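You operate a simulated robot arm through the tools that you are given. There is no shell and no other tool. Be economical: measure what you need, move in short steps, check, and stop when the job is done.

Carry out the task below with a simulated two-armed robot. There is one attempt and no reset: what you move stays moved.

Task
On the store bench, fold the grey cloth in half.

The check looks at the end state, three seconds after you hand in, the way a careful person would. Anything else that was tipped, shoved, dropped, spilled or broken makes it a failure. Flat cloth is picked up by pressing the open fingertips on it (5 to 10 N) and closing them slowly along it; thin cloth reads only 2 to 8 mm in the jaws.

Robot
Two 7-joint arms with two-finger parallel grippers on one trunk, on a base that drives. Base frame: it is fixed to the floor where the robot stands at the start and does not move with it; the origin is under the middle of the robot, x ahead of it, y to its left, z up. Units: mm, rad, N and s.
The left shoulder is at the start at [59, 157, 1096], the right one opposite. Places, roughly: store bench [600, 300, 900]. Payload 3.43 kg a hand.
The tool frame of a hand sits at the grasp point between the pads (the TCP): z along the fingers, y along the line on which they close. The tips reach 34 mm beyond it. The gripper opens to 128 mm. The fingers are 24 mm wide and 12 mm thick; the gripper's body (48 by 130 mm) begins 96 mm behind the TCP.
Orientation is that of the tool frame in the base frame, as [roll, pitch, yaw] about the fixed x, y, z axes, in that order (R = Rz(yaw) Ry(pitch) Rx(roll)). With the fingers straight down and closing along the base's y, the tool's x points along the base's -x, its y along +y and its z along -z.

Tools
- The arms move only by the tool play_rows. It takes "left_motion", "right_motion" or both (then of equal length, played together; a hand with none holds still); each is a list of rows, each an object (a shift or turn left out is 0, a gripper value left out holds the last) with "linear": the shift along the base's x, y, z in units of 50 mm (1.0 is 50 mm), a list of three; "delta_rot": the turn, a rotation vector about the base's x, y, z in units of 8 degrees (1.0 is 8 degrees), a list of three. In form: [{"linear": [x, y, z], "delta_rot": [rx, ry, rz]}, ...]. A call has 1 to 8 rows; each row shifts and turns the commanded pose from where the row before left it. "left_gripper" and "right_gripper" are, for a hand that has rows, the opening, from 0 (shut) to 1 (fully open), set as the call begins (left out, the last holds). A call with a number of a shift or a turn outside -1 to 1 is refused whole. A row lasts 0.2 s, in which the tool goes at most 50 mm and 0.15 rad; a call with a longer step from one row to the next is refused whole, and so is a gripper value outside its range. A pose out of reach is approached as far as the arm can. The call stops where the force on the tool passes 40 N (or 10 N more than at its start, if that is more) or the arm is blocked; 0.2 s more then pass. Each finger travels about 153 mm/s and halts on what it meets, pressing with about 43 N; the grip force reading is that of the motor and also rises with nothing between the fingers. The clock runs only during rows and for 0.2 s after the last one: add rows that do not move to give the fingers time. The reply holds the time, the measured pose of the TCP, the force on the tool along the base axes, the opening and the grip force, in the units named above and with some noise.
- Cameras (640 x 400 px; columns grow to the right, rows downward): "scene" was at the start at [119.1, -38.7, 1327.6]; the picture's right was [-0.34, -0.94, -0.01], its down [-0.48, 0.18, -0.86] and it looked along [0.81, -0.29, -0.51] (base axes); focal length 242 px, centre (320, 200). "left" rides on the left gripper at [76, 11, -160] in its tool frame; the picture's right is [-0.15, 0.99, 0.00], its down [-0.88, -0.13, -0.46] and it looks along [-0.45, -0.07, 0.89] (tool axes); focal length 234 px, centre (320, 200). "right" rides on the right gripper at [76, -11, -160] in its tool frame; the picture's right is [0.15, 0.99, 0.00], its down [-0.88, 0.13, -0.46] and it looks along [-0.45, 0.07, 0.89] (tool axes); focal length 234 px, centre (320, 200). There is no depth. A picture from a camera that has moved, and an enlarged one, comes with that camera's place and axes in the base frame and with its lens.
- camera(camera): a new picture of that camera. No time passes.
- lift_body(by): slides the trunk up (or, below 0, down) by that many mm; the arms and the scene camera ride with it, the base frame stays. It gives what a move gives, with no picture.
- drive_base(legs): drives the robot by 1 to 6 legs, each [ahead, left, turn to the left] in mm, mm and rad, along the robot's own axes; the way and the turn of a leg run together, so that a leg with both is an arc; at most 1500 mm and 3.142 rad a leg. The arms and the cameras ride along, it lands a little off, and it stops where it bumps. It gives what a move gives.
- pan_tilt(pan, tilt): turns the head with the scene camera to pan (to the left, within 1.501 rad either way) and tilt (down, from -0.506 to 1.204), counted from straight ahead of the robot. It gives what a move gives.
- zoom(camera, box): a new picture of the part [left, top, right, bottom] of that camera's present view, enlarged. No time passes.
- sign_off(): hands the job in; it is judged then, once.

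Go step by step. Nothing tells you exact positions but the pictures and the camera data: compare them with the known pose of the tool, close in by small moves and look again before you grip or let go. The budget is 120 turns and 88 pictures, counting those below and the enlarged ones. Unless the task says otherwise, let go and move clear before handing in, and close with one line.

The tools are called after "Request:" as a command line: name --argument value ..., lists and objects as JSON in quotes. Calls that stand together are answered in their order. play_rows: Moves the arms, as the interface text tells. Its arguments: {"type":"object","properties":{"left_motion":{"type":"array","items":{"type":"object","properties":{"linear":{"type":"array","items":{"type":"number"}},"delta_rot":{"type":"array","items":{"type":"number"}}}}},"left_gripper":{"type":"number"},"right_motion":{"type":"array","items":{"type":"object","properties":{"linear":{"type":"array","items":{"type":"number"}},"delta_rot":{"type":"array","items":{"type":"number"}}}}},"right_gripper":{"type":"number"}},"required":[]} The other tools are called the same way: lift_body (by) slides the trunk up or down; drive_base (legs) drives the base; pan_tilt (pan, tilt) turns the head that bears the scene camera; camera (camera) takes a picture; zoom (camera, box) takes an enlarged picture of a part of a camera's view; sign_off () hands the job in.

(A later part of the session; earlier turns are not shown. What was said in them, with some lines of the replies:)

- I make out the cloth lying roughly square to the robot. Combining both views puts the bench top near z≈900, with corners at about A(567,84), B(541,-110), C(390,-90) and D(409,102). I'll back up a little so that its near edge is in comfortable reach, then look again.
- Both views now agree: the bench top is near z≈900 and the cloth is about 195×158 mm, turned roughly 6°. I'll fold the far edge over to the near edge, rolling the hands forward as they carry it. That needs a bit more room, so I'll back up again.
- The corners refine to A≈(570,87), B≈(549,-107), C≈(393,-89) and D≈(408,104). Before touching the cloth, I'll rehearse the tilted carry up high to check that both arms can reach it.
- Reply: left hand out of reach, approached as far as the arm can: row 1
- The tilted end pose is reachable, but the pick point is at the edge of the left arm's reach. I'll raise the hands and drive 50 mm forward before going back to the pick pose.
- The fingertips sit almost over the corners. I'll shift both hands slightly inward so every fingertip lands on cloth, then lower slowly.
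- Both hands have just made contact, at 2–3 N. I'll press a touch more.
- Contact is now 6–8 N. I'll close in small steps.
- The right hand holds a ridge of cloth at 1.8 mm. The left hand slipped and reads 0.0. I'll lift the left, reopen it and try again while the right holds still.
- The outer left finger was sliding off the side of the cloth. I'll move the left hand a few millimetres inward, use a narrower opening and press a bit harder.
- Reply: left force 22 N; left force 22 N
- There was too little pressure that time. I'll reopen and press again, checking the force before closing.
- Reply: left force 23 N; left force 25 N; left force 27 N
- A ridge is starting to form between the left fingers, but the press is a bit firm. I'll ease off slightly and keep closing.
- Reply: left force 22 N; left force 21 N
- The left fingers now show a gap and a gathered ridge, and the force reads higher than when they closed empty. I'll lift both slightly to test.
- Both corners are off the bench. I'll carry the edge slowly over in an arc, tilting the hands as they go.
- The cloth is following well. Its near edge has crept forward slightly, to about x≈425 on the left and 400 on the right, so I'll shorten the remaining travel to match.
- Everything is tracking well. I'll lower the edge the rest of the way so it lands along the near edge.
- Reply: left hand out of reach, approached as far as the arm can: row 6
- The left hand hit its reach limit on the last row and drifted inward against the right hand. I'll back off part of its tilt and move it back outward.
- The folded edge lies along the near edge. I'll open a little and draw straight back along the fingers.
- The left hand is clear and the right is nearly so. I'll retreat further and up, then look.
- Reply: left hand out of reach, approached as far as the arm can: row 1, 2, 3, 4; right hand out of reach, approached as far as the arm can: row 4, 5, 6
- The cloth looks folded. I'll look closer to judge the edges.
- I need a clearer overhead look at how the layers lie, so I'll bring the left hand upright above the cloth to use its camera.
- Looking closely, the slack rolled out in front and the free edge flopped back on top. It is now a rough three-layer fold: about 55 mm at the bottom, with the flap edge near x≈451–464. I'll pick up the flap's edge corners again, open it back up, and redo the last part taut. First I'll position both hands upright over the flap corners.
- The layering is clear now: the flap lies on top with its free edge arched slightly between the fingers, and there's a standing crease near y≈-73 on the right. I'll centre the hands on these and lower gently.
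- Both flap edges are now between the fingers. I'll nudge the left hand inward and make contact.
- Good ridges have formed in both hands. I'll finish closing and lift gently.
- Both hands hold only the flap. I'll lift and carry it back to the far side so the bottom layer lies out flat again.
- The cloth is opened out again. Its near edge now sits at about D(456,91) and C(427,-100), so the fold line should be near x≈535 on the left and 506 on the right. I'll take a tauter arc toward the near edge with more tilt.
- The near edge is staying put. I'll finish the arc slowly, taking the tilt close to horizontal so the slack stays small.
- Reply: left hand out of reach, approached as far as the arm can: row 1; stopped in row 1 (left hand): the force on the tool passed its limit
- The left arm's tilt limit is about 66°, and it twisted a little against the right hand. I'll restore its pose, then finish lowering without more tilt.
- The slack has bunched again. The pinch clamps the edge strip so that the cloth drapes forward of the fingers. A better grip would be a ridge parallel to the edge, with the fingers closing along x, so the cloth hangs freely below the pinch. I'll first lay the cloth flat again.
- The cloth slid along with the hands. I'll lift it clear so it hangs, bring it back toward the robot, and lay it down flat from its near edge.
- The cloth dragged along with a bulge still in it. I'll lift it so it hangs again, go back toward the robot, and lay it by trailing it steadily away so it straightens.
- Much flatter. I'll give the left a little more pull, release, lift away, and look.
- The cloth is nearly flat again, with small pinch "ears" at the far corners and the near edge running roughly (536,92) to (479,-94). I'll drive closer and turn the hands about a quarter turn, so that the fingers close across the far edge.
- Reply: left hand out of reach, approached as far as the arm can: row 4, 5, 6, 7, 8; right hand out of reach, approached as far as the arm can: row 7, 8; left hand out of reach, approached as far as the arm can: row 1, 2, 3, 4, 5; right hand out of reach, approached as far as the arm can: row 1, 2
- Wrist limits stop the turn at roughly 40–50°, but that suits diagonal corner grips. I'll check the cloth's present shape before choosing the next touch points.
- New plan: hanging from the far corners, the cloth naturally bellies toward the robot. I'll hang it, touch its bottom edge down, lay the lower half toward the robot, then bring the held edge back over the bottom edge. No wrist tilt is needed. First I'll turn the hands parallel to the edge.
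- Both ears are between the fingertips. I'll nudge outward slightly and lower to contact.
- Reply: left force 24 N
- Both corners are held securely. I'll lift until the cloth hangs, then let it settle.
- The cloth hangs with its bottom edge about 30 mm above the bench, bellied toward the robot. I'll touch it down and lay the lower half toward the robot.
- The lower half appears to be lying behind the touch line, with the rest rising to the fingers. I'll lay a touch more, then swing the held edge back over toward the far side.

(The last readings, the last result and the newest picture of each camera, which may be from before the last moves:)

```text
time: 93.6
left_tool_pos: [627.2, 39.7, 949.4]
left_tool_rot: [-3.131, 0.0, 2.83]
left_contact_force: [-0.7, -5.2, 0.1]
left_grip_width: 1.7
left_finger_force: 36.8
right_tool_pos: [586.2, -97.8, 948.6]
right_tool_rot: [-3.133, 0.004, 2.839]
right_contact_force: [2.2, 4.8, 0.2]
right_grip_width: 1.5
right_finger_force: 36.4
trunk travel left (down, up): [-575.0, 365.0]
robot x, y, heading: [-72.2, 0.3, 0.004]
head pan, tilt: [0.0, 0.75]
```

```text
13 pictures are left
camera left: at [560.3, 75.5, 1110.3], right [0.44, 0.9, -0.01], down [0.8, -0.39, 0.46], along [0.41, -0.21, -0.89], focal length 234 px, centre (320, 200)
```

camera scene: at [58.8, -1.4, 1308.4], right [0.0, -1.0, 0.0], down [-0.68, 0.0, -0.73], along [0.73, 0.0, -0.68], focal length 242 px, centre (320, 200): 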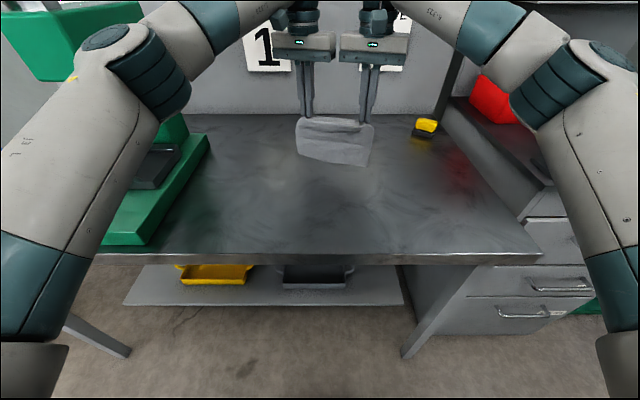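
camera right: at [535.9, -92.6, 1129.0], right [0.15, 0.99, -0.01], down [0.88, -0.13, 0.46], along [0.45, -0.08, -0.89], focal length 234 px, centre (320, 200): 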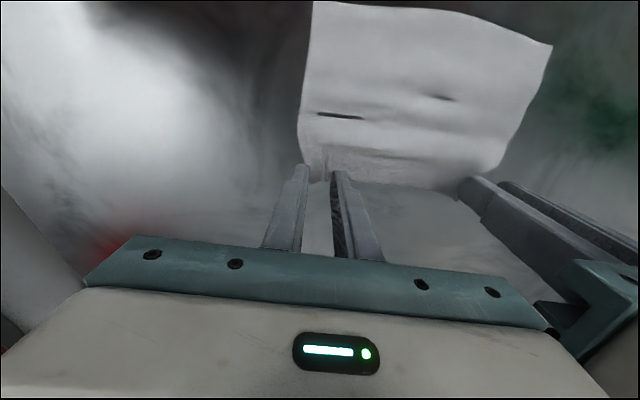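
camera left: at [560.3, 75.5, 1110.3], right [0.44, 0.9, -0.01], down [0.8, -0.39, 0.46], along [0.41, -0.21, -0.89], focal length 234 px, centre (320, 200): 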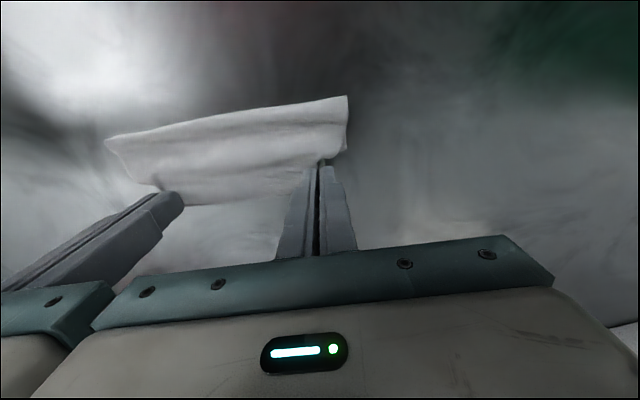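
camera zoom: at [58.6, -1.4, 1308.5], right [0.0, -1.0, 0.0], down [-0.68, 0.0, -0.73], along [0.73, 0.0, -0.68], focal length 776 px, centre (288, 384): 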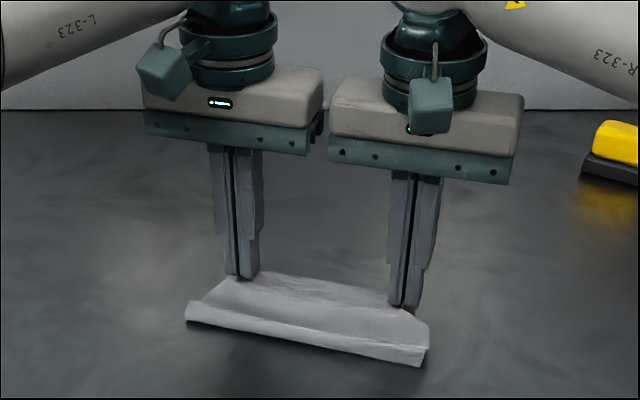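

Request:
zoom --camera "left" --box '[90, 75, 370, 225]'

```text
2.29 times, centred on (230, 150) of left
camera zoom: at [560.3, 75.5, 1110.3], right [0.44, 0.9, -0.01], down [0.8, -0.39, 0.46], along [0.41, -0.21, -0.89], focal length 535 px, centre (526, 314)
```

zoom: 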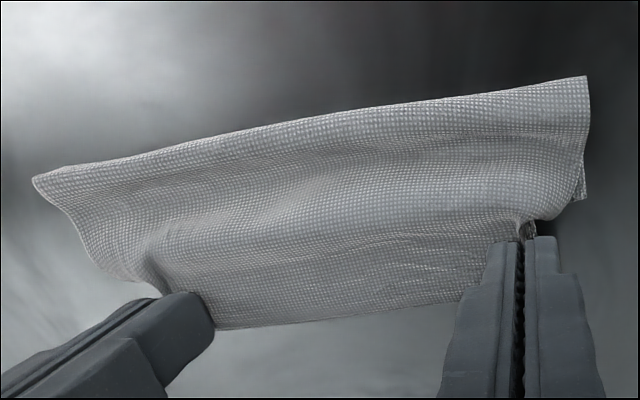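

The fold line is at the front (robot side), and the bottom layer's corner is at about (621,69), with a hump of slack in between. I'll set the held edge down over the bottom edge, release, then smooth the hump toward the fold.

Request:
play_rows --left_motion '[{"linear": [-0.15, 0.04, -0.08]}, {"linear": [-0.1, 0.03, -0.08]}, {"linear": [0, -0.03, -0.04]}, {}]' --right_motion '[{"linear": [-0.15, 0.04, -0.08]}, {"linear": [-0.1, 0.03, -0.08]}, {"linear": [0, 0.03, -0.04]}, {}]'

Request:
play_rows --left_motion '[{}, {}, {"linear": [0, 0, 0.3]}, {"linear": [0, 0.1, 0.6]}, {"linear": [0, 0.2, 0.6]}, {}, {}]' --right_motion '[{}, {}, {"linear": [0, 0, 0.3]}, {"linear": [0, -0.1, 0.6]}, {"linear": [0, -0.2, 0.6]}, {}, {}]' --left_gripper 0.15 --right_gripper 0.15

Request:
zoom --camera "left" --box '[90, 75, 370, 225]'

```text
time: 94.6
left_tool_pos: [616.7, 42.6, 941.2]
left_tool_rot: [-3.13, 0.0, 2.834]
left_contact_force: [-0.5, -1.1, 0.4]
left_grip_width: 1.9
left_finger_force: 36.6
right_tool_pos: [574.9, -94.3, 939.4]
right_tool_rot: [-3.131, 0.004, 2.84]
right_contact_force: [0.0, 0.5, 0.3]
right_grip_width: 1.7
right_finger_force: 36.8
trunk travel left (down, up): [-575.0, 365.0]
robot x, y, heading: [-70.8, 3.6, -0.002]
head pan, tilt: [0.0, 0.75]
```

```text
time: 96.2
left_tool_pos: [616.9, 56.5, 1012.7]
left_tool_rot: [-3.13, -0.001, 2.83]
left_contact_force: [-0.2, -0.7, -1.0]
left_grip_width: 19.1
left_finger_force: 0.0
right_tool_pos: [573.7, -109.0, 1013.8]
right_tool_rot: [-3.131, 0.004, 2.839]
right_contact_force: [0.0, -0.3, 0.5]
right_grip_width: 19.3
right_finger_force: 0.0
trunk travel left (down, up): [-575.0, 365.0]
robot x, y, heading: [-74.5, 1.6, -0.002]
head pan, tilt: [0.0, 0.75]
```

```text
2.29 times, centred on (230, 150) of left
camera zoom: at [549.2, 93.1, 1174.8], right [0.44, 0.9, -0.01], down [0.8, -0.39, 0.46], along [0.41, -0.21, -0.89], focal length 535 px, centre (526, 314)
```

zoom: 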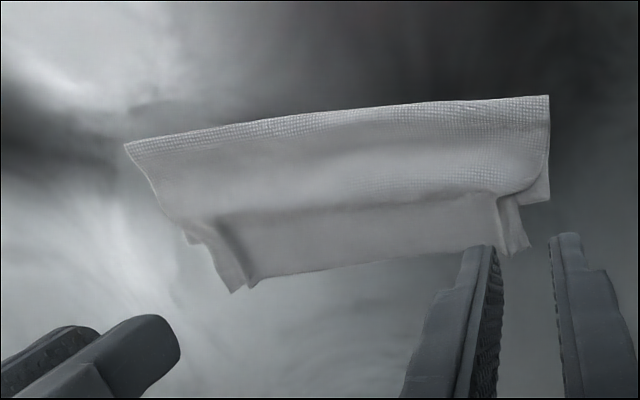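

The layout is clear: the fold line runs (575,89) to (503,-110). The bottom layer is about 50 mm deep, and the upper layer still carries slack. I'll smooth the upper layer toward the fold with light fingertips so the fold rolls forward.

Request:
play_rows --left_motion '[{"linear": [0.1, -0.3, -0.5]}, {"linear": [0, -0.07, -0.5]}, {"linear": [0, 0, -0.3]}, {"linear": [0, 0, -0.15]}, {"linear": [0, 0, -0.04]}, {}]' --right_motion '[{"linear": [0.16, 0.1, -0.5]}, {"linear": [0, 0.1, -0.5]}, {"linear": [0, 0, -0.3]}, {"linear": [0, 0, -0.15]}, {"linear": [0, 0, -0.04]}, {}]' --left_gripper 0.3 --right_gripper 0.15

Request:
play_rows --left_motion '[{"linear": [-0.24, 0.07, 0]}, {"linear": [-0.24, 0.07, 0]}, {"linear": [-0.24, 0.07, 0]}, {}]' --right_motion '[{"linear": [-0.24, 0.07, 0]}, {"linear": [-0.24, 0.07, 0]}, {"linear": [-0.24, 0.07, 0]}, {}]'

Request:
zoom --camera "left" --box '[90, 75, 370, 225]'

```text
time: 97.6
left_tool_pos: [620.4, 38.4, 939.2]
left_tool_rot: [-3.131, -0.001, 2.831]
left_contact_force: [-0.2, -0.8, 0.1]
left_grip_width: 38.6
left_finger_force: 0.2
right_tool_pos: [582.4, -96.4, 939.9]
right_tool_rot: [-3.131, 0.003, 2.841]
right_contact_force: [0.6, 0.0, 0.2]
right_grip_width: 19.1
right_finger_force: 0.0
trunk travel left (down, up): [-575.0, 365.0]
robot x, y, heading: [-71.1, -1.5, 0.0]
head pan, tilt: [0.0, 0.75]
```

```text
time: 98.6
left_tool_pos: [586.8, 48.8, 941.2]
left_tool_rot: [-3.129, -0.001, 2.832]
left_contact_force: [0.6, 0.0, -0.6]
left_grip_width: 38.3
left_finger_force: 0.2
right_tool_pos: [547.7, -86.9, 941.0]
right_tool_rot: [-3.132, 0.002, 2.839]
right_contact_force: [-0.4, 0.7, 0.0]
right_grip_width: 19.0
right_finger_force: 0.1
trunk travel left (down, up): [-575.0, 365.0]
robot x, y, heading: [-74.6, 1.2, 0.001]
head pan, tilt: [0.0, 0.75]
```

```text
2.29 times, centred on (230, 150) of left
camera zoom: at [518.8, 84.2, 1102.1], right [0.44, 0.9, -0.01], down [0.8, -0.39, 0.46], along [0.4, -0.21, -0.89], focal length 535 px, centre (526, 314)
```

zoom: 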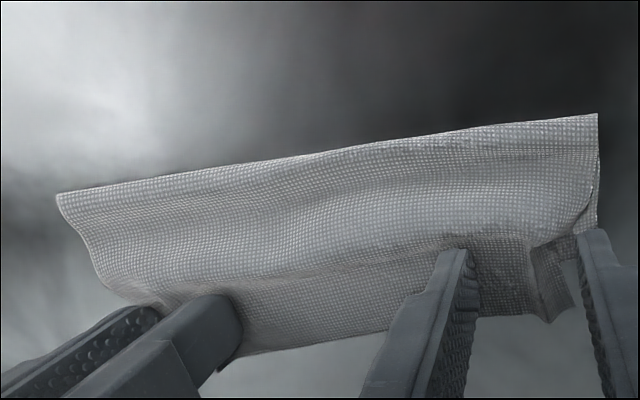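

Wiping slid the whole cloth. I'll regrip the same edge ears, re-lay the cloth almost flat by trailing it toward the robot, then swing the edge back over along a full arc.

Request:
play_rows --left_motion '[{"linear": [0, 0, 0.5]}, {"linear": [0.38, -0.04, 0]}, {}, {}]' --right_motion '[{"linear": [0, 0, 0.5]}, {"linear": [0.33, -0.06, 0]}, {}, {}]' --left_gripper 0.15 --right_gripper 0.15

Request:
camera --camera "left"

Request:
camera --camera "right"

```text
time: 99.6
left_tool_pos: [605.3, 46.2, 966.5]
left_tool_rot: [-3.131, -0.002, 2.831]
left_contact_force: [0.4, 0.5, 0.5]
left_grip_width: 19.1
left_finger_force: 0.0
right_tool_pos: [565.3, -89.3, 967.9]
right_tool_rot: [-3.131, 0.003, 2.841]
right_contact_force: [0.2, 0.1, -0.2]
right_grip_width: 19.1
right_finger_force: 0.1
trunk travel left (down, up): [-575.0, 365.0]
robot x, y, heading: [-73.8, -0.4, -0.003]
head pan, tilt: [0.0, 0.75]
```

```text
9 pictures are left
camera left: at [537.5, 82.0, 1127.7], right [0.44, 0.9, -0.01], down [0.8, -0.39, 0.46], along [0.4, -0.21, -0.89], focal length 234 px, centre (320, 200)
```

left: 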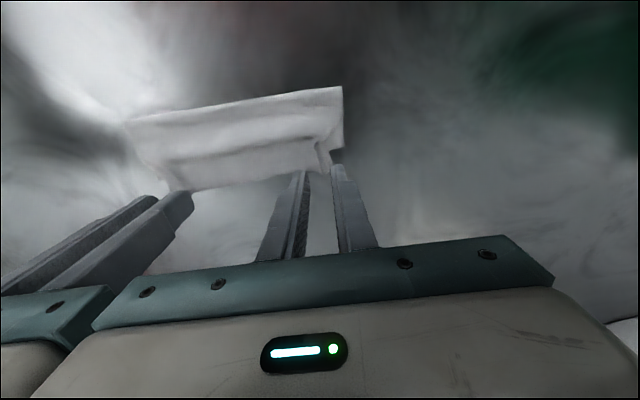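

```text
8 pictures are left
camera right: at [487.7, -75.0, 1128.4], right [0.15, 0.99, -0.01], down [0.88, -0.13, 0.46], along [0.45, -0.08, -0.89], focal length 234 px, centre (320, 200)
```

right: 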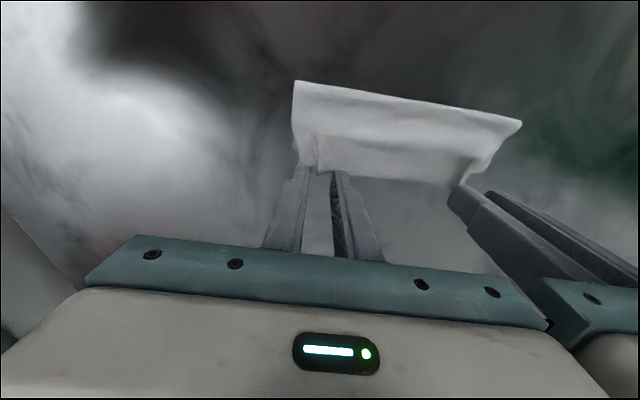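

Request:
play_rows --left_motion '[{"linear": [-0.12, 0.04, -0.2]}, {"linear": [0, 0, -0.2]}, {"linear": [0, 0, -0.1]}, {"linear": [0, 0, -0.07]}, {"linear": [0, 0, -0.04]}, {}]' --right_motion '[{"linear": [-0.1, -0.06, -0.2]}, {"linear": [0, 0, -0.2]}, {"linear": [0, 0, -0.1]}, {"linear": [0, 0, -0.08]}, {"linear": [0, 0, -0.05]}, {}]'

Request:
play_rows --left_motion '[{}]' --right_motion '[{}]' --left_gripper 0.1 --right_gripper 0.1

Request:
play_rows --left_motion '[{}]' --right_motion '[{}]' --left_gripper 0.05 --right_gripper 0.05

Request:
play_rows --left_motion '[{}, {}]' --right_motion '[{}, {}]' --left_gripper 0.0 --right_gripper 0.0

```text
time: 101.0
left_tool_pos: [597.4, 47.7, 935.9]
left_tool_rot: [-3.129, -0.001, 2.832]
left_contact_force: [-0.4, -0.4, 2.7]
left_grip_width: 19.4
left_finger_force: 0.1
right_tool_pos: [559.2, -91.4, 935.4]
right_tool_rot: [-3.132, 0.004, 2.84]
right_contact_force: [0.9, 0.5, 2.1]
right_grip_width: 19.1
right_finger_force: 0.0
trunk travel left (down, up): [-575.0, 365.0]
robot x, y, heading: [-73.0, 0.7, 0.004]
head pan, tilt: [0.0, 0.75]
```

```text
time: 101.4
left_tool_pos: [598.2, 47.3, 935.9]
left_tool_rot: [-3.131, 0.001, 2.831]
left_contact_force: [-1.2, -1.1, 3.3]
left_grip_width: 12.4
left_finger_force: 0.0
right_tool_pos: [558.2, -92.2, 935.7]
right_tool_rot: [-3.132, 0.005, 2.84]
right_contact_force: [0.1, -0.4, 0.9]
right_grip_width: 12.6
right_finger_force: 0.0
trunk travel left (down, up): [-575.0, 365.0]
robot x, y, heading: [-68.6, -0.9, 0.002]
head pan, tilt: [0.0, 0.75]
```

```text
time: 101.8
left_tool_pos: [597.7, 47.3, 935.6]
left_tool_rot: [-3.132, 0.001, 2.832]
left_contact_force: [0.5, -1.7, 1.7]
left_grip_width: 6.1
left_finger_force: 0.1
right_tool_pos: [559.0, -93.7, 936.4]
right_tool_rot: [-3.131, 0.003, 2.839]
right_contact_force: [0.1, 0.3, 0.7]
right_grip_width: 6.7
right_finger_force: 0.4
trunk travel left (down, up): [-575.0, 365.0]
robot x, y, heading: [-71.8, 2.7, -0.003]
head pan, tilt: [0.0, 0.75]
```

```text
time: 102.4
left_tool_pos: [597.1, 47.1, 936.4]
left_tool_rot: [-3.129, 0.0, 2.83]
left_contact_force: [-2.4, -9.4, 2.8]
left_grip_width: 1.8
left_finger_force: 36.7
right_tool_pos: [558.5, -91.8, 935.5]
right_tool_rot: [-3.134, 0.003, 2.841]
right_contact_force: [2.5, 8.7, 1.5]
right_grip_width: 1.6
right_finger_force: 36.3
trunk travel left (down, up): [-575.0, 365.0]
robot x, y, heading: [-70.3, -3.9, -0.002]
head pan, tilt: [0.0, 0.75]
```

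Both ears are held again. I'll lift to hang, touch down, and trail the cloth out toward the robot.

Request:
play_rows --left_motion '[{"linear": [0, -0.03, 0.3]}, {"linear": [0, 0, 0.4]}, {"linear": [0, 0, 0.4]}, {"linear": [0, 0, 0.45]}, {"linear": [0, 0, 0.45]}, {"linear": [0, 0, 0.45]}, {"linear": [0, 0, 0.45]}, {}]' --right_motion '[{"linear": [0, 0.03, 0.3]}, {"linear": [0, 0, 0.4]}, {"linear": [0, 0, 0.4]}, {"linear": [0, 0, 0.45]}, {"linear": [0, 0, 0.45]}, {"linear": [0, 0, 0.45]}, {"linear": [0, 0, 0.45]}, {}]'

Request:
play_rows --left_motion '[{}, {}, {}, {}, {"linear": [0, 0, -0.3]}, {"linear": [0, 0, -0.3]}, {"linear": [0, 0, -0.15]}, {}]' --right_motion '[{}, {}, {}, {}, {"linear": [0, 0, -0.3]}, {"linear": [0, 0, -0.3]}, {"linear": [0, 0, -0.15]}, {}]'

Request:
play_rows --left_motion '[{"linear": [-0.576, 0.168, 0]}, {"linear": [-0.576, 0.168, -0.14]}, {"linear": [-0.48, 0.14, -0.26]}, {"linear": [-0.384, 0.112, -0.4]}, {"linear": [-0.288, 0.084, -0.44]}, {"linear": [-0.154, 0.045, -0.4]}, {"linear": [-0.134, 0.04, -0.1]}, {}]' --right_motion '[{"linear": [-0.576, 0.168, 0]}, {"linear": [-0.576, 0.168, -0.14]}, {"linear": [-0.48, 0.14, -0.26]}, {"linear": [-0.384, 0.112, -0.4]}, {"linear": [-0.288, 0.084, -0.44]}, {"linear": [-0.154, 0.045, -0.4]}, {"linear": [-0.134, 0.04, -0.1]}, {}]'

Request:
zoom --camera "scene" --box '[220, 90, 420, 215]'

```text
time: 104.2
left_tool_pos: [596.8, 47.3, 1079.7]
left_tool_rot: [-3.129, -0.001, 2.832]
left_contact_force: [-1.6, -8.9, -0.7]
left_grip_width: 1.6
left_finger_force: 36.7
right_tool_pos: [559.6, -91.7, 1080.0]
right_tool_rot: [-3.132, 0.002, 2.842]
right_contact_force: [2.4, 8.0, -0.1]
right_grip_width: 1.5
right_finger_force: 36.3
trunk travel left (down, up): [-575.0, 365.0]
robot x, y, heading: [-71.3, 0.8, -0.003]
head pan, tilt: [0.0, 0.75]
```

```text
time: 106.0
left_tool_pos: [598.3, 48.5, 1042.5]
left_tool_rot: [-3.13, -0.002, 2.831]
left_contact_force: [-3.1, -9.4, 0.3]
left_grip_width: 1.5
left_finger_force: 37.1
right_tool_pos: [558.2, -90.6, 1041.6]
right_tool_rot: [-3.133, 0.004, 2.841]
right_contact_force: [2.6, 10.6, 0.5]
right_grip_width: 1.8
right_finger_force: 36.2
trunk travel left (down, up): [-575.0, 365.0]
robot x, y, heading: [-73.4, 3.7, 0.001]
head pan, tilt: [0.0, 0.75]
```

```text
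time: 107.8
left_tool_pos: [471.0, 85.7, 955.9]
left_tool_rot: [-3.13, -0.002, 2.832]
left_contact_force: [-3.7, -13.3, 0.3]
left_grip_width: 1.6
left_finger_force: 36.2
right_tool_pos: [428.9, -53.7, 954.6]
right_tool_rot: [-3.132, 0.003, 2.839]
right_contact_force: [4.1, 11.9, 0.4]
right_grip_width: 1.4
right_finger_force: 35.8
trunk travel left (down, up): [-575.0, 365.0]
robot x, y, heading: [-71.7, -0.5, -0.002]
head pan, tilt: [0.0, 0.75]
```

```text
3.20 times, centred on (320, 152) of scene
camera zoom: at [59.0, -1.4, 1308.4], right [0.0, -1.0, 0.0], down [-0.68, 0.0, -0.73], along [0.73, 0.0, -0.68], focal length 776 px, centre (320, 352)
```

zoom: 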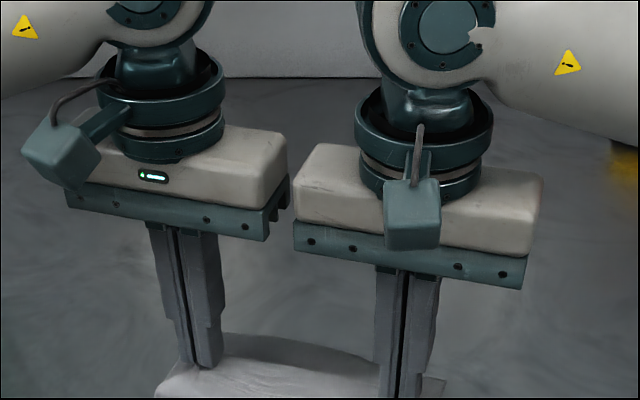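

Request:
camera --camera "left"

```text
6 pictures are left
camera left: at [403.3, 120.7, 1116.5], right [0.44, 0.9, -0.01], down [0.8, -0.39, 0.46], along [0.4, -0.21, -0.89], focal length 234 px, centre (320, 200)
```

left: 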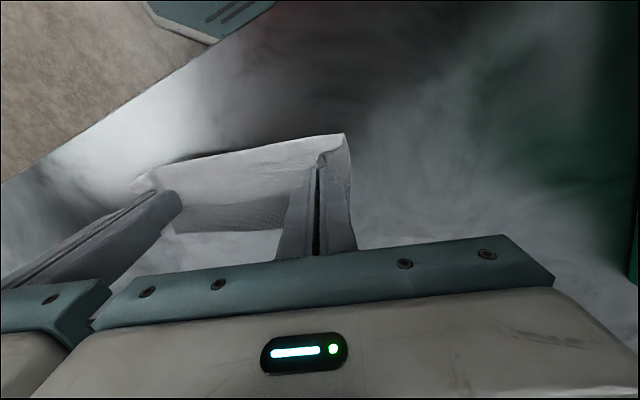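

This is the state I wanted: the fold is at the front, and the bottom layer is about 77 mm deep and exposed beyond the held edge. The held edge only needs to move about 41 mm away from the robot to line up. I'll do that gently and lower.

Request:
play_rows --left_motion '[{"linear": [0.192, -0.056, 0.16]}, {"linear": [0.23, -0.067, 0.04]}, {"linear": [0.192, -0.056, -0.1]}, {"linear": [0.115, -0.034, -0.16]}, {"linear": [0.058, -0.017, -0.16]}, {}]' --right_motion '[{"linear": [0.192, -0.056, 0.16]}, {"linear": [0.23, -0.067, 0.04]}, {"linear": [0.192, -0.056, -0.1]}, {"linear": [0.115, -0.034, -0.16]}, {"linear": [0.058, -0.017, -0.16]}, {}]'

Request:
zoom --camera "left" --box '[90, 75, 370, 250]'

```text
time: 109.2
left_tool_pos: [509.4, 72.9, 942.9]
left_tool_rot: [-3.13, 0.001, 2.833]
left_contact_force: [-3.0, -14.2, -0.5]
left_grip_width: 1.9
left_finger_force: 35.9
right_tool_pos: [466.4, -66.8, 942.4]
right_tool_rot: [-3.132, 0.003, 2.84]
right_contact_force: [4.0, 13.3, 0.3]
right_grip_width: 1.8
right_finger_force: 36.4
trunk travel left (down, up): [-575.0, 365.0]
robot x, y, heading: [-68.4, -1.4, -0.003]
head pan, tilt: [0.0, 0.75]
```

```text
2.29 times, centred on (230, 162) of left
camera zoom: at [441.4, 109.9, 1105.1], right [0.44, 0.9, -0.01], down [0.8, -0.39, 0.46], along [0.41, -0.21, -0.89], focal length 535 px, centre (526, 286)
```

zoom: 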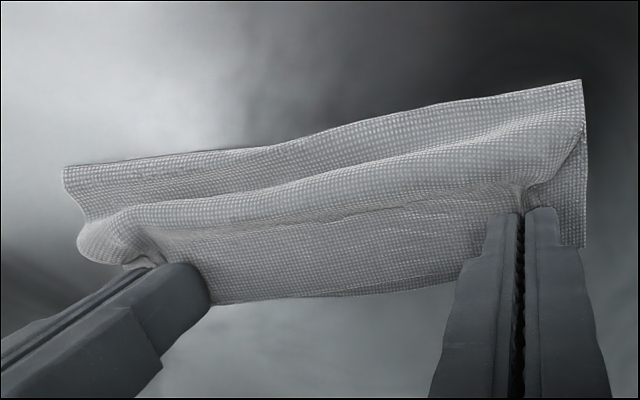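

The edges are now aligned at the far side, and only a hump of slack remains between the held edge and the fold. I'll press the edges down as pins. Then, with the right hand pinning, the left will smooth its side toward the fold.

Request:
play_rows --left_motion '[{"linear": [0, -0.04, -0.07]}, {"linear": [0, 0, -0.06]}, {}]' --right_motion '[{"linear": [0, 0.04, -0.07]}, {"linear": [0, 0, -0.07]}, {}]'

```text
time: 110.0
left_tool_pos: [508.9, 71.7, 937.5]
left_tool_rot: [-3.131, -0.003, 2.832]
left_contact_force: [-0.9, -4.1, 0.2]
left_grip_width: 1.8
left_finger_force: 36.4
right_tool_pos: [467.4, -63.6, 935.5]
right_tool_rot: [-3.131, 0.002, 2.838]
right_contact_force: [0.1, 2.6, 3.6]
right_grip_width: 1.8
right_finger_force: 36.6
trunk travel left (down, up): [-575.0, 365.0]
robot x, y, heading: [-69.9, -2.3, -0.004]
head pan, tilt: [0.0, 0.75]
```

Request:
play_rows --left_motion '[{}, {}, {"linear": [0, 0, 0.4]}, {"linear": [-0.1, 0.06, 0.2]}, {}]' --right_motion '[{"linear": [0, 0, -0.04]}, {}, {}, {}, {}]' --left_gripper 0.15

Request:
play_rows --left_motion '[{"linear": [-0.1, 0, 0]}, {"linear": [0, 0, -0.3]}, {"linear": [0, 0, -0.25]}, {"linear": [-0.06, 0.017, -0.02]}, {"linear": [-0.15, 0.044, 0]}, {"linear": [-0.15, 0.044, 0]}, {"linear": [-0.15, 0.044, 0]}, {"linear": [-0.15, 0.044, 0]}]' --left_gripper 0.4

Request:
play_rows --left_motion '[{"linear": [-0.1, 0.03, 0]}, {}, {"linear": [0, 0, 0.4]}, {"linear": [0, 0, 0.6]}, {}]'

Request:
zoom --camera "left" --box '[60, 75, 380, 275]'

```text
time: 111.2
left_tool_pos: [501.5, 75.3, 969.7]
left_tool_rot: [-3.13, 0.002, 2.831]
left_contact_force: [0.1, -0.6, -0.4]
left_grip_width: 19.1
left_finger_force: 0.0
right_tool_pos: [465.7, -63.6, 935.7]
right_tool_rot: [-3.135, 0.008, 2.84]
right_contact_force: [4.3, -3.0, 30.3]
right_grip_width: 1.8
right_finger_force: 36.6
trunk travel left (down, up): [-575.0, 365.0]
robot x, y, heading: [-70.9, -0.8, -0.0]
head pan, tilt: [0.0, 0.75]
```

```text
time: 113.0
left_tool_pos: [463.0, 84.9, 940.7]
left_tool_rot: [-3.131, 0.003, 2.831]
left_contact_force: [0.4, 0.0, -0.4]
left_grip_width: 51.1
left_finger_force: 0.0
right_tool_pos: [465.1, -63.7, 936.4]
right_tool_rot: [-3.134, 0.006, 2.839]
right_contact_force: [4.5, -2.1, 38.1]
right_grip_width: 1.6
right_finger_force: 36.4
trunk travel left (down, up): [-575.0, 365.0]
robot x, y, heading: [-69.0, -1.1, 0.001]
head pan, tilt: [0.0, 0.75]
```

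```text
time: 114.2
left_tool_pos: [459.9, 83.9, 992.5]
left_tool_rot: [-3.132, 0.0, 2.83]
left_contact_force: [0.1, 0.3, -0.1]
left_grip_width: 51.3
left_finger_force: 0.0
right_tool_pos: [466.2, -64.3, 934.9]
right_tool_rot: [-3.133, 0.007, 2.84]
right_contact_force: [5.6, -2.0, 37.5]
right_grip_width: 1.6
right_finger_force: 37.0
trunk travel left (down, up): [-575.0, 365.0]
robot x, y, heading: [-74.7, -0.3, -0.001]
head pan, tilt: [0.0, 0.75]
```

```text
2.00 times, centred on (220, 175) of left
camera zoom: at [391.9, 121.1, 1153.0], right [0.44, 0.9, -0.01], down [0.8, -0.39, 0.46], along [0.41, -0.21, -0.89], focal length 468 px, centre (520, 250)
```

zoom: 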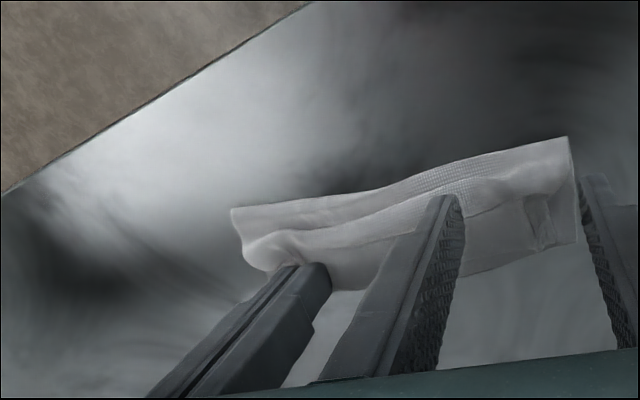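

The left side flattened somewhat. I'll ease the right pin and use the left hand's inner fingertip, opened wide, to smooth the middle toward the fold.

Request:
play_rows --left_motion '[{"linear": [0.4, -0.1, 0]}, {"linear": [0.46, -0.1, 0]}, {}, {"linear": [0, 0, -0.5]}, {"linear": [0, 0, -0.4]}, {"linear": [0, 0, -0.18]}, {}]' --right_motion '[{"linear": [0, 0, 0.03]}, {}, {}, {}, {}, {}, {}]' --left_gripper 1.0

Request:
play_rows --left_motion '[{"linear": [-0.16, 0.047, 0]}, {"linear": [-0.16, 0.047, 0]}, {"linear": [-0.16, 0.047, 0]}, {"linear": [-0.16, 0.047, 0]}, {"linear": [-0.16, 0.047, 0]}, {"linear": [-0.16, 0.047, 0]}, {}]'

```text
time: 115.8
left_tool_pos: [501.0, 75.6, 934.6]
left_tool_rot: [-3.131, -0.001, 2.832]
left_contact_force: [2.5, 6.3, 3.3]
left_grip_width: 124.3
left_finger_force: 0.0
right_tool_pos: [465.7, -63.9, 935.4]
right_tool_rot: [-3.132, 0.006, 2.841]
right_contact_force: [-4.1, -7.8, 18.7]
right_grip_width: 1.9
right_finger_force: 37.0
trunk travel left (down, up): [-575.0, 365.0]
robot x, y, heading: [-72.1, 4.6, 0.003]
head pan, tilt: [0.0, 0.75]
```

```text
time: 117.4
left_tool_pos: [453.2, 92.7, 936.6]
left_tool_rot: [-3.131, 0.0, 2.83]
left_contact_force: [0.1, -0.2, -0.6]
left_grip_width: 127.9
left_finger_force: 0.1
right_tool_pos: [465.3, -63.8, 935.7]
right_tool_rot: [-3.132, 0.005, 2.842]
right_contact_force: [-2.5, 0.1, 15.8]
right_grip_width: 1.9
right_finger_force: 37.1
trunk travel left (down, up): [-575.0, 365.0]
robot x, y, heading: [-75.5, 2.7, -0.004]
head pan, tilt: [0.0, 0.75]
```

Request:
play_rows --left_motion '[{"linear": [0, 0, 0.4]}, {"linear": [0, 0.2, 0.7]}, {"linear": [0, 0.4, 0.6]}, {"linear": [0.3, 0.6, 0]}, {}]' --left_gripper 0.4

Request:
zoom --camera "left" --box '[40, 60, 380, 272]'

```text
time: 118.6
left_tool_pos: [469.7, 152.8, 1023.6]
left_tool_rot: [-3.13, 0.0, 2.832]
left_contact_force: [-0.1, 0.5, -0.2]
left_grip_width: 51.0
left_finger_force: 0.0
right_tool_pos: [466.8, -63.8, 936.4]
right_tool_rot: [-3.134, 0.005, 2.839]
right_contact_force: [0.9, 1.4, 15.0]
right_grip_width: 1.9
right_finger_force: 36.8
trunk travel left (down, up): [-575.0, 365.0]
robot x, y, heading: [-73.2, -0.4, 0.002]
head pan, tilt: [0.0, 0.75]
```

```text
1.88 times, centred on (210, 166) of left
camera zoom: at [402.0, 188.7, 1183.6], right [0.44, 0.9, -0.01], down [0.8, -0.39, 0.46], along [0.41, -0.21, -0.89], focal length 441 px, centre (527, 264)
```

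zoom: 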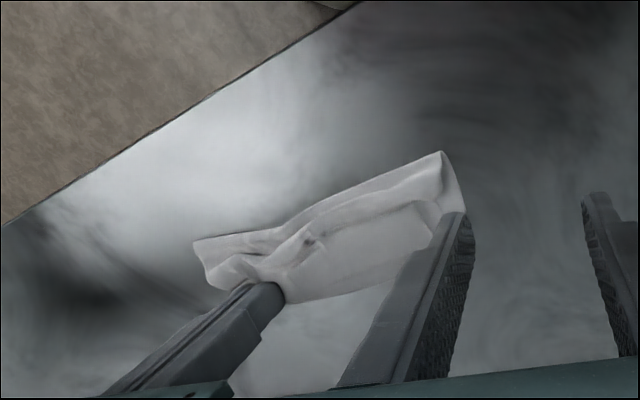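

The cloth pivoted about the pin. The trailing method worked best: it gave a 77 mm bottom layer before I brought the edge back. So I'll regrip the left ear and repeat it with a longer trail. First I'll hover the left hand over its ear and check.

Request:
play_rows --left_motion '[{"linear": [0.1, -0.5, -0.3]}, {"linear": [0.1, -0.5, -0.3]}, {"linear": [0.1, -0.4, -0.3]}, {"linear": [0.08, -0.06, -0.3]}, {}]' --left_gripper 0.2

Request:
zoom --camera "left" --box '[230, 100, 390, 200]'

```text
time: 119.8
left_tool_pos: [487.0, 78.3, 960.9]
left_tool_rot: [-3.131, 0.0, 2.831]
left_contact_force: [0.0, 0.3, 0.0]
left_grip_width: 25.4
left_finger_force: 0.1
right_tool_pos: [465.6, -63.4, 936.1]
right_tool_rot: [-3.134, 0.003, 2.841]
right_contact_force: [-1.1, -0.1, 15.7]
right_grip_width: 1.8
right_finger_force: 36.7
trunk travel left (down, up): [-575.0, 365.0]
robot x, y, heading: [-71.0, 2.7, -0.002]
head pan, tilt: [0.0, 0.75]
```

```text
4.00 times, centred on (310, 150) of left
camera zoom: at [419.5, 114.4, 1122.3], right [0.44, 0.9, -0.01], down [0.8, -0.39, 0.46], along [0.41, -0.21, -0.89], focal length 937 px, centre (360, 400)
```

zoom: 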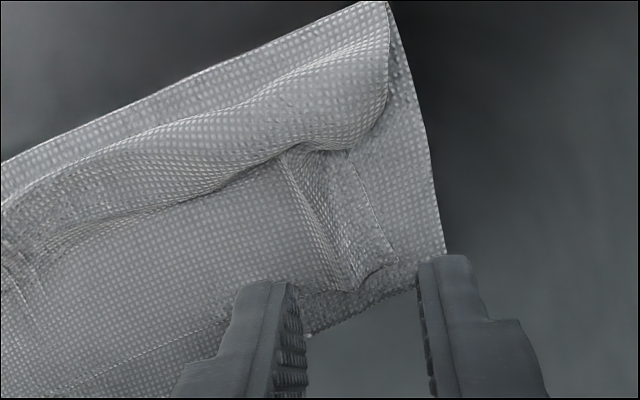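

The left ear is right between the fingertips, so I'll grip it.

Request:
play_rows --left_motion '[{"linear": [-0.14, 0.02, -0.2]}, {"linear": [0, 0, -0.15]}, {"linear": [0, 0, -0.1]}, {"linear": [0, 0, -0.05]}, {"linear": [0, 0, -0.03]}, {}]' --left_gripper 0.15

Request:
play_rows --left_motion '[{}]' --left_gripper 0.1

Request:
play_rows --left_motion '[{}]' --left_gripper 0.05

Request:
play_rows --left_motion '[{}, {}]' --left_gripper 0.0

```text
time: 121.2
left_tool_pos: [479.9, 77.7, 934.9]
left_tool_rot: [-3.131, 0.001, 2.83]
left_contact_force: [0.4, 0.3, 3.7]
left_grip_width: 19.3
left_finger_force: 0.3
right_tool_pos: [465.8, -64.4, 936.0]
right_tool_rot: [-3.132, 0.005, 2.839]
right_contact_force: [-0.3, 0.2, 15.3]
right_grip_width: 1.8
right_finger_force: 36.7
trunk travel left (down, up): [-575.0, 365.0]
robot x, y, heading: [-69.5, -1.4, -0.002]
head pan, tilt: [0.0, 0.75]
```

```text
time: 121.6
left_tool_pos: [481.7, 77.3, 935.5]
left_tool_rot: [-3.131, 0.0, 2.83]
left_contact_force: [-1.4, -1.1, 4.1]
left_grip_width: 12.4
left_finger_force: 0.0
right_tool_pos: [465.9, -62.1, 935.1]
right_tool_rot: [-3.134, 0.006, 2.84]
right_contact_force: [-0.1, 0.8, 15.2]
right_grip_width: 1.7
right_finger_force: 36.7
trunk travel left (down, up): [-575.0, 365.0]
robot x, y, heading: [-69.3, -0.3, -0.002]
head pan, tilt: [0.0, 0.75]
```

```text
time: 122.0
left_tool_pos: [481.2, 78.5, 935.0]
left_tool_rot: [-3.13, -0.001, 2.831]
left_contact_force: [0.5, -1.7, 4.3]
left_grip_width: 6.5
left_finger_force: 0.1
right_tool_pos: [466.0, -63.1, 936.3]
right_tool_rot: [-3.133, 0.006, 2.839]
right_contact_force: [1.0, 2.1, 13.7]
right_grip_width: 1.6
right_finger_force: 36.4
trunk travel left (down, up): [-575.0, 365.0]
robot x, y, heading: [-70.9, 4.5, -0.005]
head pan, tilt: [0.0, 0.75]
```

```text
time: 122.6
left_tool_pos: [480.5, 78.0, 935.6]
left_tool_rot: [-3.13, 0.001, 2.832]
left_contact_force: [0.2, -5.0, 6.0]
left_grip_width: 1.9
left_finger_force: 36.4
right_tool_pos: [465.5, -63.7, 935.9]
right_tool_rot: [-3.134, 0.006, 2.84]
right_contact_force: [2.0, 5.7, 13.8]
right_grip_width: 1.4
right_finger_force: 36.5
trunk travel left (down, up): [-575.0, 365.0]
robot x, y, heading: [-67.1, 0.7, 0.0]
head pan, tilt: [0.0, 0.75]
```

Request:
play_rows --left_motion '[{"linear": [0.1, -0.03, 0.4]}, {"linear": [0.3, -0.08, 0.4]}, {"linear": [0.32, -0.085, 0.4]}, {"linear": [0.32, -0.085, 0.4]}, {"linear": [0.32, -0.085, 0.4]}, {"linear": [0.32, -0.085, 0.4]}, {"linear": [0.33, -0.085, 0.25]}, {"linear": [0.33, -0.085, 0.23]}]' --right_motion '[{"linear": [0.06, -0.02, 0.4]}, {"linear": [0.24, -0.07, 0.4]}, {"linear": [0.26, -0.078, 0.4]}, {"linear": [0.26, -0.078, 0.4]}, {"linear": [0.26, -0.078, 0.4]}, {"linear": [0.26, -0.078, 0.4]}, {"linear": [0.26, -0.078, 0.25]}, {"linear": [0.26, -0.078, 0.23]}]'

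Request:
play_rows --left_motion '[{}, {}, {}, {}, {"linear": [0, 0, -0.3]}, {"linear": [0, 0, -0.3]}, {"linear": [0, 0, -0.15]}, {}]' --right_motion '[{}, {}, {}, {}, {"linear": [0, 0, -0.3]}, {"linear": [0, 0, -0.3]}, {"linear": [0, 0, -0.15]}, {}]'

Request:
play_rows --left_motion '[{"linear": [-0.576, 0.168, 0]}, {"linear": [-0.576, 0.168, -0.14]}, {"linear": [-0.48, 0.14, -0.26]}, {"linear": [-0.384, 0.112, -0.4]}, {"linear": [-0.288, 0.084, -0.44]}, {"linear": [-0.25, 0.07, -0.4]}, {"linear": [-0.25, 0.07, -0.15]}, {"linear": [-0.25, 0.07, 0]}]' --right_motion '[{"linear": [-0.576, 0.168, 0]}, {"linear": [-0.576, 0.168, -0.14]}, {"linear": [-0.48, 0.14, -0.26]}, {"linear": [-0.384, 0.112, -0.4]}, {"linear": [-0.288, 0.084, -0.44]}, {"linear": [-0.25, 0.07, -0.4]}, {"linear": [-0.25, 0.07, -0.15]}, {"linear": [-0.25, 0.07, 0]}]'

Request:
camera --camera "left"

```text
time: 124.4
left_tool_pos: [600.2, 45.5, 1077.3]
left_tool_rot: [-3.133, -0.003, 2.831]
left_contact_force: [-1.2, -6.0, -0.4]
left_grip_width: 1.7
left_finger_force: 36.3
right_tool_pos: [560.7, -90.9, 1081.2]
right_tool_rot: [-3.131, 0.004, 2.842]
right_contact_force: [1.7, 7.0, 0.2]
right_grip_width: 1.7
right_finger_force: 36.4
trunk travel left (down, up): [-575.0, 365.0]
robot x, y, heading: [-70.2, -1.2, 0.004]
head pan, tilt: [0.0, 0.75]
```

```text
time: 126.2
left_tool_pos: [599.0, 46.6, 1040.1]
left_tool_rot: [-3.131, 0.001, 2.831]
left_contact_force: [-1.9, -7.9, 0.1]
left_grip_width: 1.6
left_finger_force: 36.8
right_tool_pos: [560.1, -91.5, 1042.4]
right_tool_rot: [-3.131, 0.003, 2.84]
right_contact_force: [0.7, 8.3, -0.5]
right_grip_width: 1.4
right_finger_force: 36.8
trunk travel left (down, up): [-575.0, 365.0]
robot x, y, heading: [-70.2, -2.3, 0.003]
head pan, tilt: [0.0, 0.75]
```

```text
time: 128.0
left_tool_pos: [446.2, 91.4, 951.6]
left_tool_rot: [-3.132, 0.0, 2.832]
left_contact_force: [-1.4, -7.5, 0.5]
left_grip_width: 1.5
left_finger_force: 36.5
right_tool_pos: [407.5, -45.6, 952.6]
right_tool_rot: [-3.131, 0.004, 2.841]
right_contact_force: [1.0, 6.4, -0.3]
right_grip_width: 1.7
right_finger_force: 36.7
trunk travel left (down, up): [-575.0, 365.0]
robot x, y, heading: [-75.9, -3.4, 0.002]
head pan, tilt: [0.0, 0.75]
```

```text
1 pictures are left
camera left: at [377.9, 128.6, 1113.0], right [0.44, 0.9, -0.01], down [0.8, -0.39, 0.46], along [0.41, -0.21, -0.89], focal length 234 px, centre (320, 200)
```

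left: 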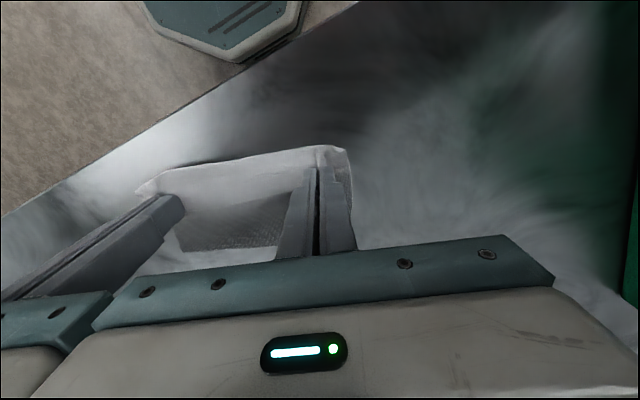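

The bottom layer is now about 86 mm deep, with the held edge about 59 mm short of the bottom edge. I'll lift the edge over in a proper arc and set it down taut over the bottom edge.

Request:
play_rows --left_motion '[{"linear": [0.096, -0.028, 0.36]}, {"linear": [0.192, -0.056, 0.26]}, {"linear": [0.25, -0.073, -0.16]}, {"linear": [0.23, -0.067, -0.24]}, {"linear": [0.192, -0.056, -0.2]}, {"linear": [0.154, -0.045, -0.16]}, {"linear": [0.077, -0.022, -0.1]}, {}]' --right_motion '[{"linear": [0.096, -0.028, 0.36]}, {"linear": [0.192, -0.056, 0.26]}, {"linear": [0.25, -0.073, -0.16]}, {"linear": [0.23, -0.067, -0.24]}, {"linear": [0.192, -0.056, -0.2]}, {"linear": [0.154, -0.045, -0.16]}, {"linear": [0.077, -0.022, -0.1]}, {}]'

Request:
zoom --camera "left" --box '[90, 75, 370, 250]'

```text
time: 129.8
left_tool_pos: [504.1, 75.0, 938.0]
left_tool_rot: [-3.128, -0.001, 2.831]
left_contact_force: [-1.6, -10.0, 0.7]
left_grip_width: 1.4
left_finger_force: 36.8
right_tool_pos: [467.7, -66.2, 942.9]
right_tool_rot: [-3.131, 0.006, 2.841]
right_contact_force: [2.5, 10.2, -1.6]
right_grip_width: 2.1
right_finger_force: 36.0
trunk travel left (down, up): [-575.0, 365.0]
robot x, y, heading: [-70.6, -1.9, -0.001]
head pan, tilt: [0.0, 0.75]
```

```text
2.29 times, centred on (230, 162) of left
camera zoom: at [437.2, 110.0, 1098.6], right [0.44, 0.9, -0.01], down [0.8, -0.39, 0.46], along [0.4, -0.21, -0.89], focal length 535 px, centre (526, 286)
```

zoom: 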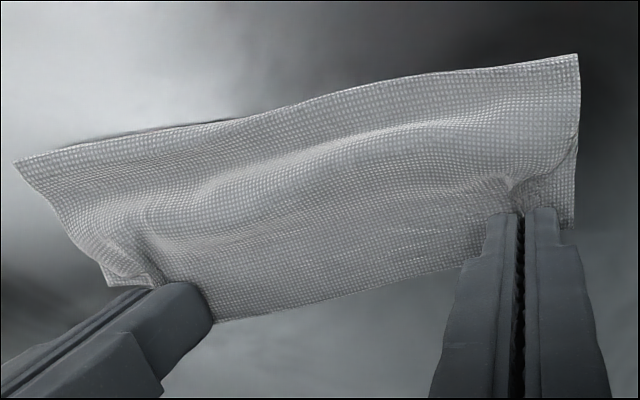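

Now the top layer runs smoothly from the fold to the aligned edges, with only a gentle swell. I'll lower the last few millimetres, release gently and move straight up and clear.

Request:
play_rows --left_motion '[{"linear": [0, -0.05, -0.02]}, {"linear": [0, 0, 0]}, {}]' --right_motion '[{"linear": [0, 0.05, -0.06]}, {"linear": [0, 0, -0.06]}, {}]'

Request:
play_rows --left_motion '[{}, {}, {}, {"linear": [0, 0, 0.2]}, {"linear": [0, 0, 0.4]}, {"linear": [0, 0.1, 0.8]}, {"linear": [0, 0.4, 0.8]}, {"linear": [0, 0.6, 0.5]}]' --right_motion '[{}, {}, {}, {"linear": [0, 0, 0.2]}, {"linear": [0, 0, 0.4]}, {"linear": [0, -0.1, 0.8]}, {"linear": [0, -0.4, 0.8]}, {"linear": [0, -0.6, 0.5]}]' --left_gripper 0.12 --right_gripper 0.12

```text
time: 130.6
left_tool_pos: [504.8, 71.4, 938.2]
left_tool_rot: [-3.132, -0.002, 2.834]
left_contact_force: [-0.2, -0.4, 0.2]
left_grip_width: 1.8
left_finger_force: 36.5
right_tool_pos: [468.0, -63.3, 935.8]
right_tool_rot: [-3.132, 0.004, 2.841]
right_contact_force: [-0.1, -0.3, 5.9]
right_grip_width: 1.6
right_finger_force: 36.5
trunk travel left (down, up): [-575.0, 365.0]
robot x, y, heading: [-72.8, 0.2, 0.002]
head pan, tilt: [0.0, 0.75]
```

```text
time: 132.4
left_tool_pos: [504.3, 132.2, 1075.5]
left_tool_rot: [-3.13, 0.002, 2.831]
left_contact_force: [-0.7, -0.2, -0.6]
left_grip_width: 15.6
left_finger_force: 0.1
right_tool_pos: [464.9, -118.7, 1071.7]
right_tool_rot: [-3.133, 0.004, 2.841]
right_contact_force: [-0.2, -0.5, 0.2]
right_grip_width: 15.3
right_finger_force: 0.0
trunk travel left (down, up): [-575.0, 365.0]
robot x, y, heading: [-73.2, 2.7, -0.001]
head pan, tilt: [0.0, 0.75]
```

Both hands are open and clear of the folded cloth, and no pictures are left, so I'm handing in without a look at it after release.

Request:
sign_off

```text
The job is handed in.
```

I folded the grey cloth in half on the store bench, but not perfectly. In the last picture, taken just before release, the two edges looked lined up to within about 10 mm. The top layer still had a gentle swell, so the halves may be a little uneven. I had no pictures left to check it after letting go. I saw nothing else on the bench move, and both hands are open and clear.
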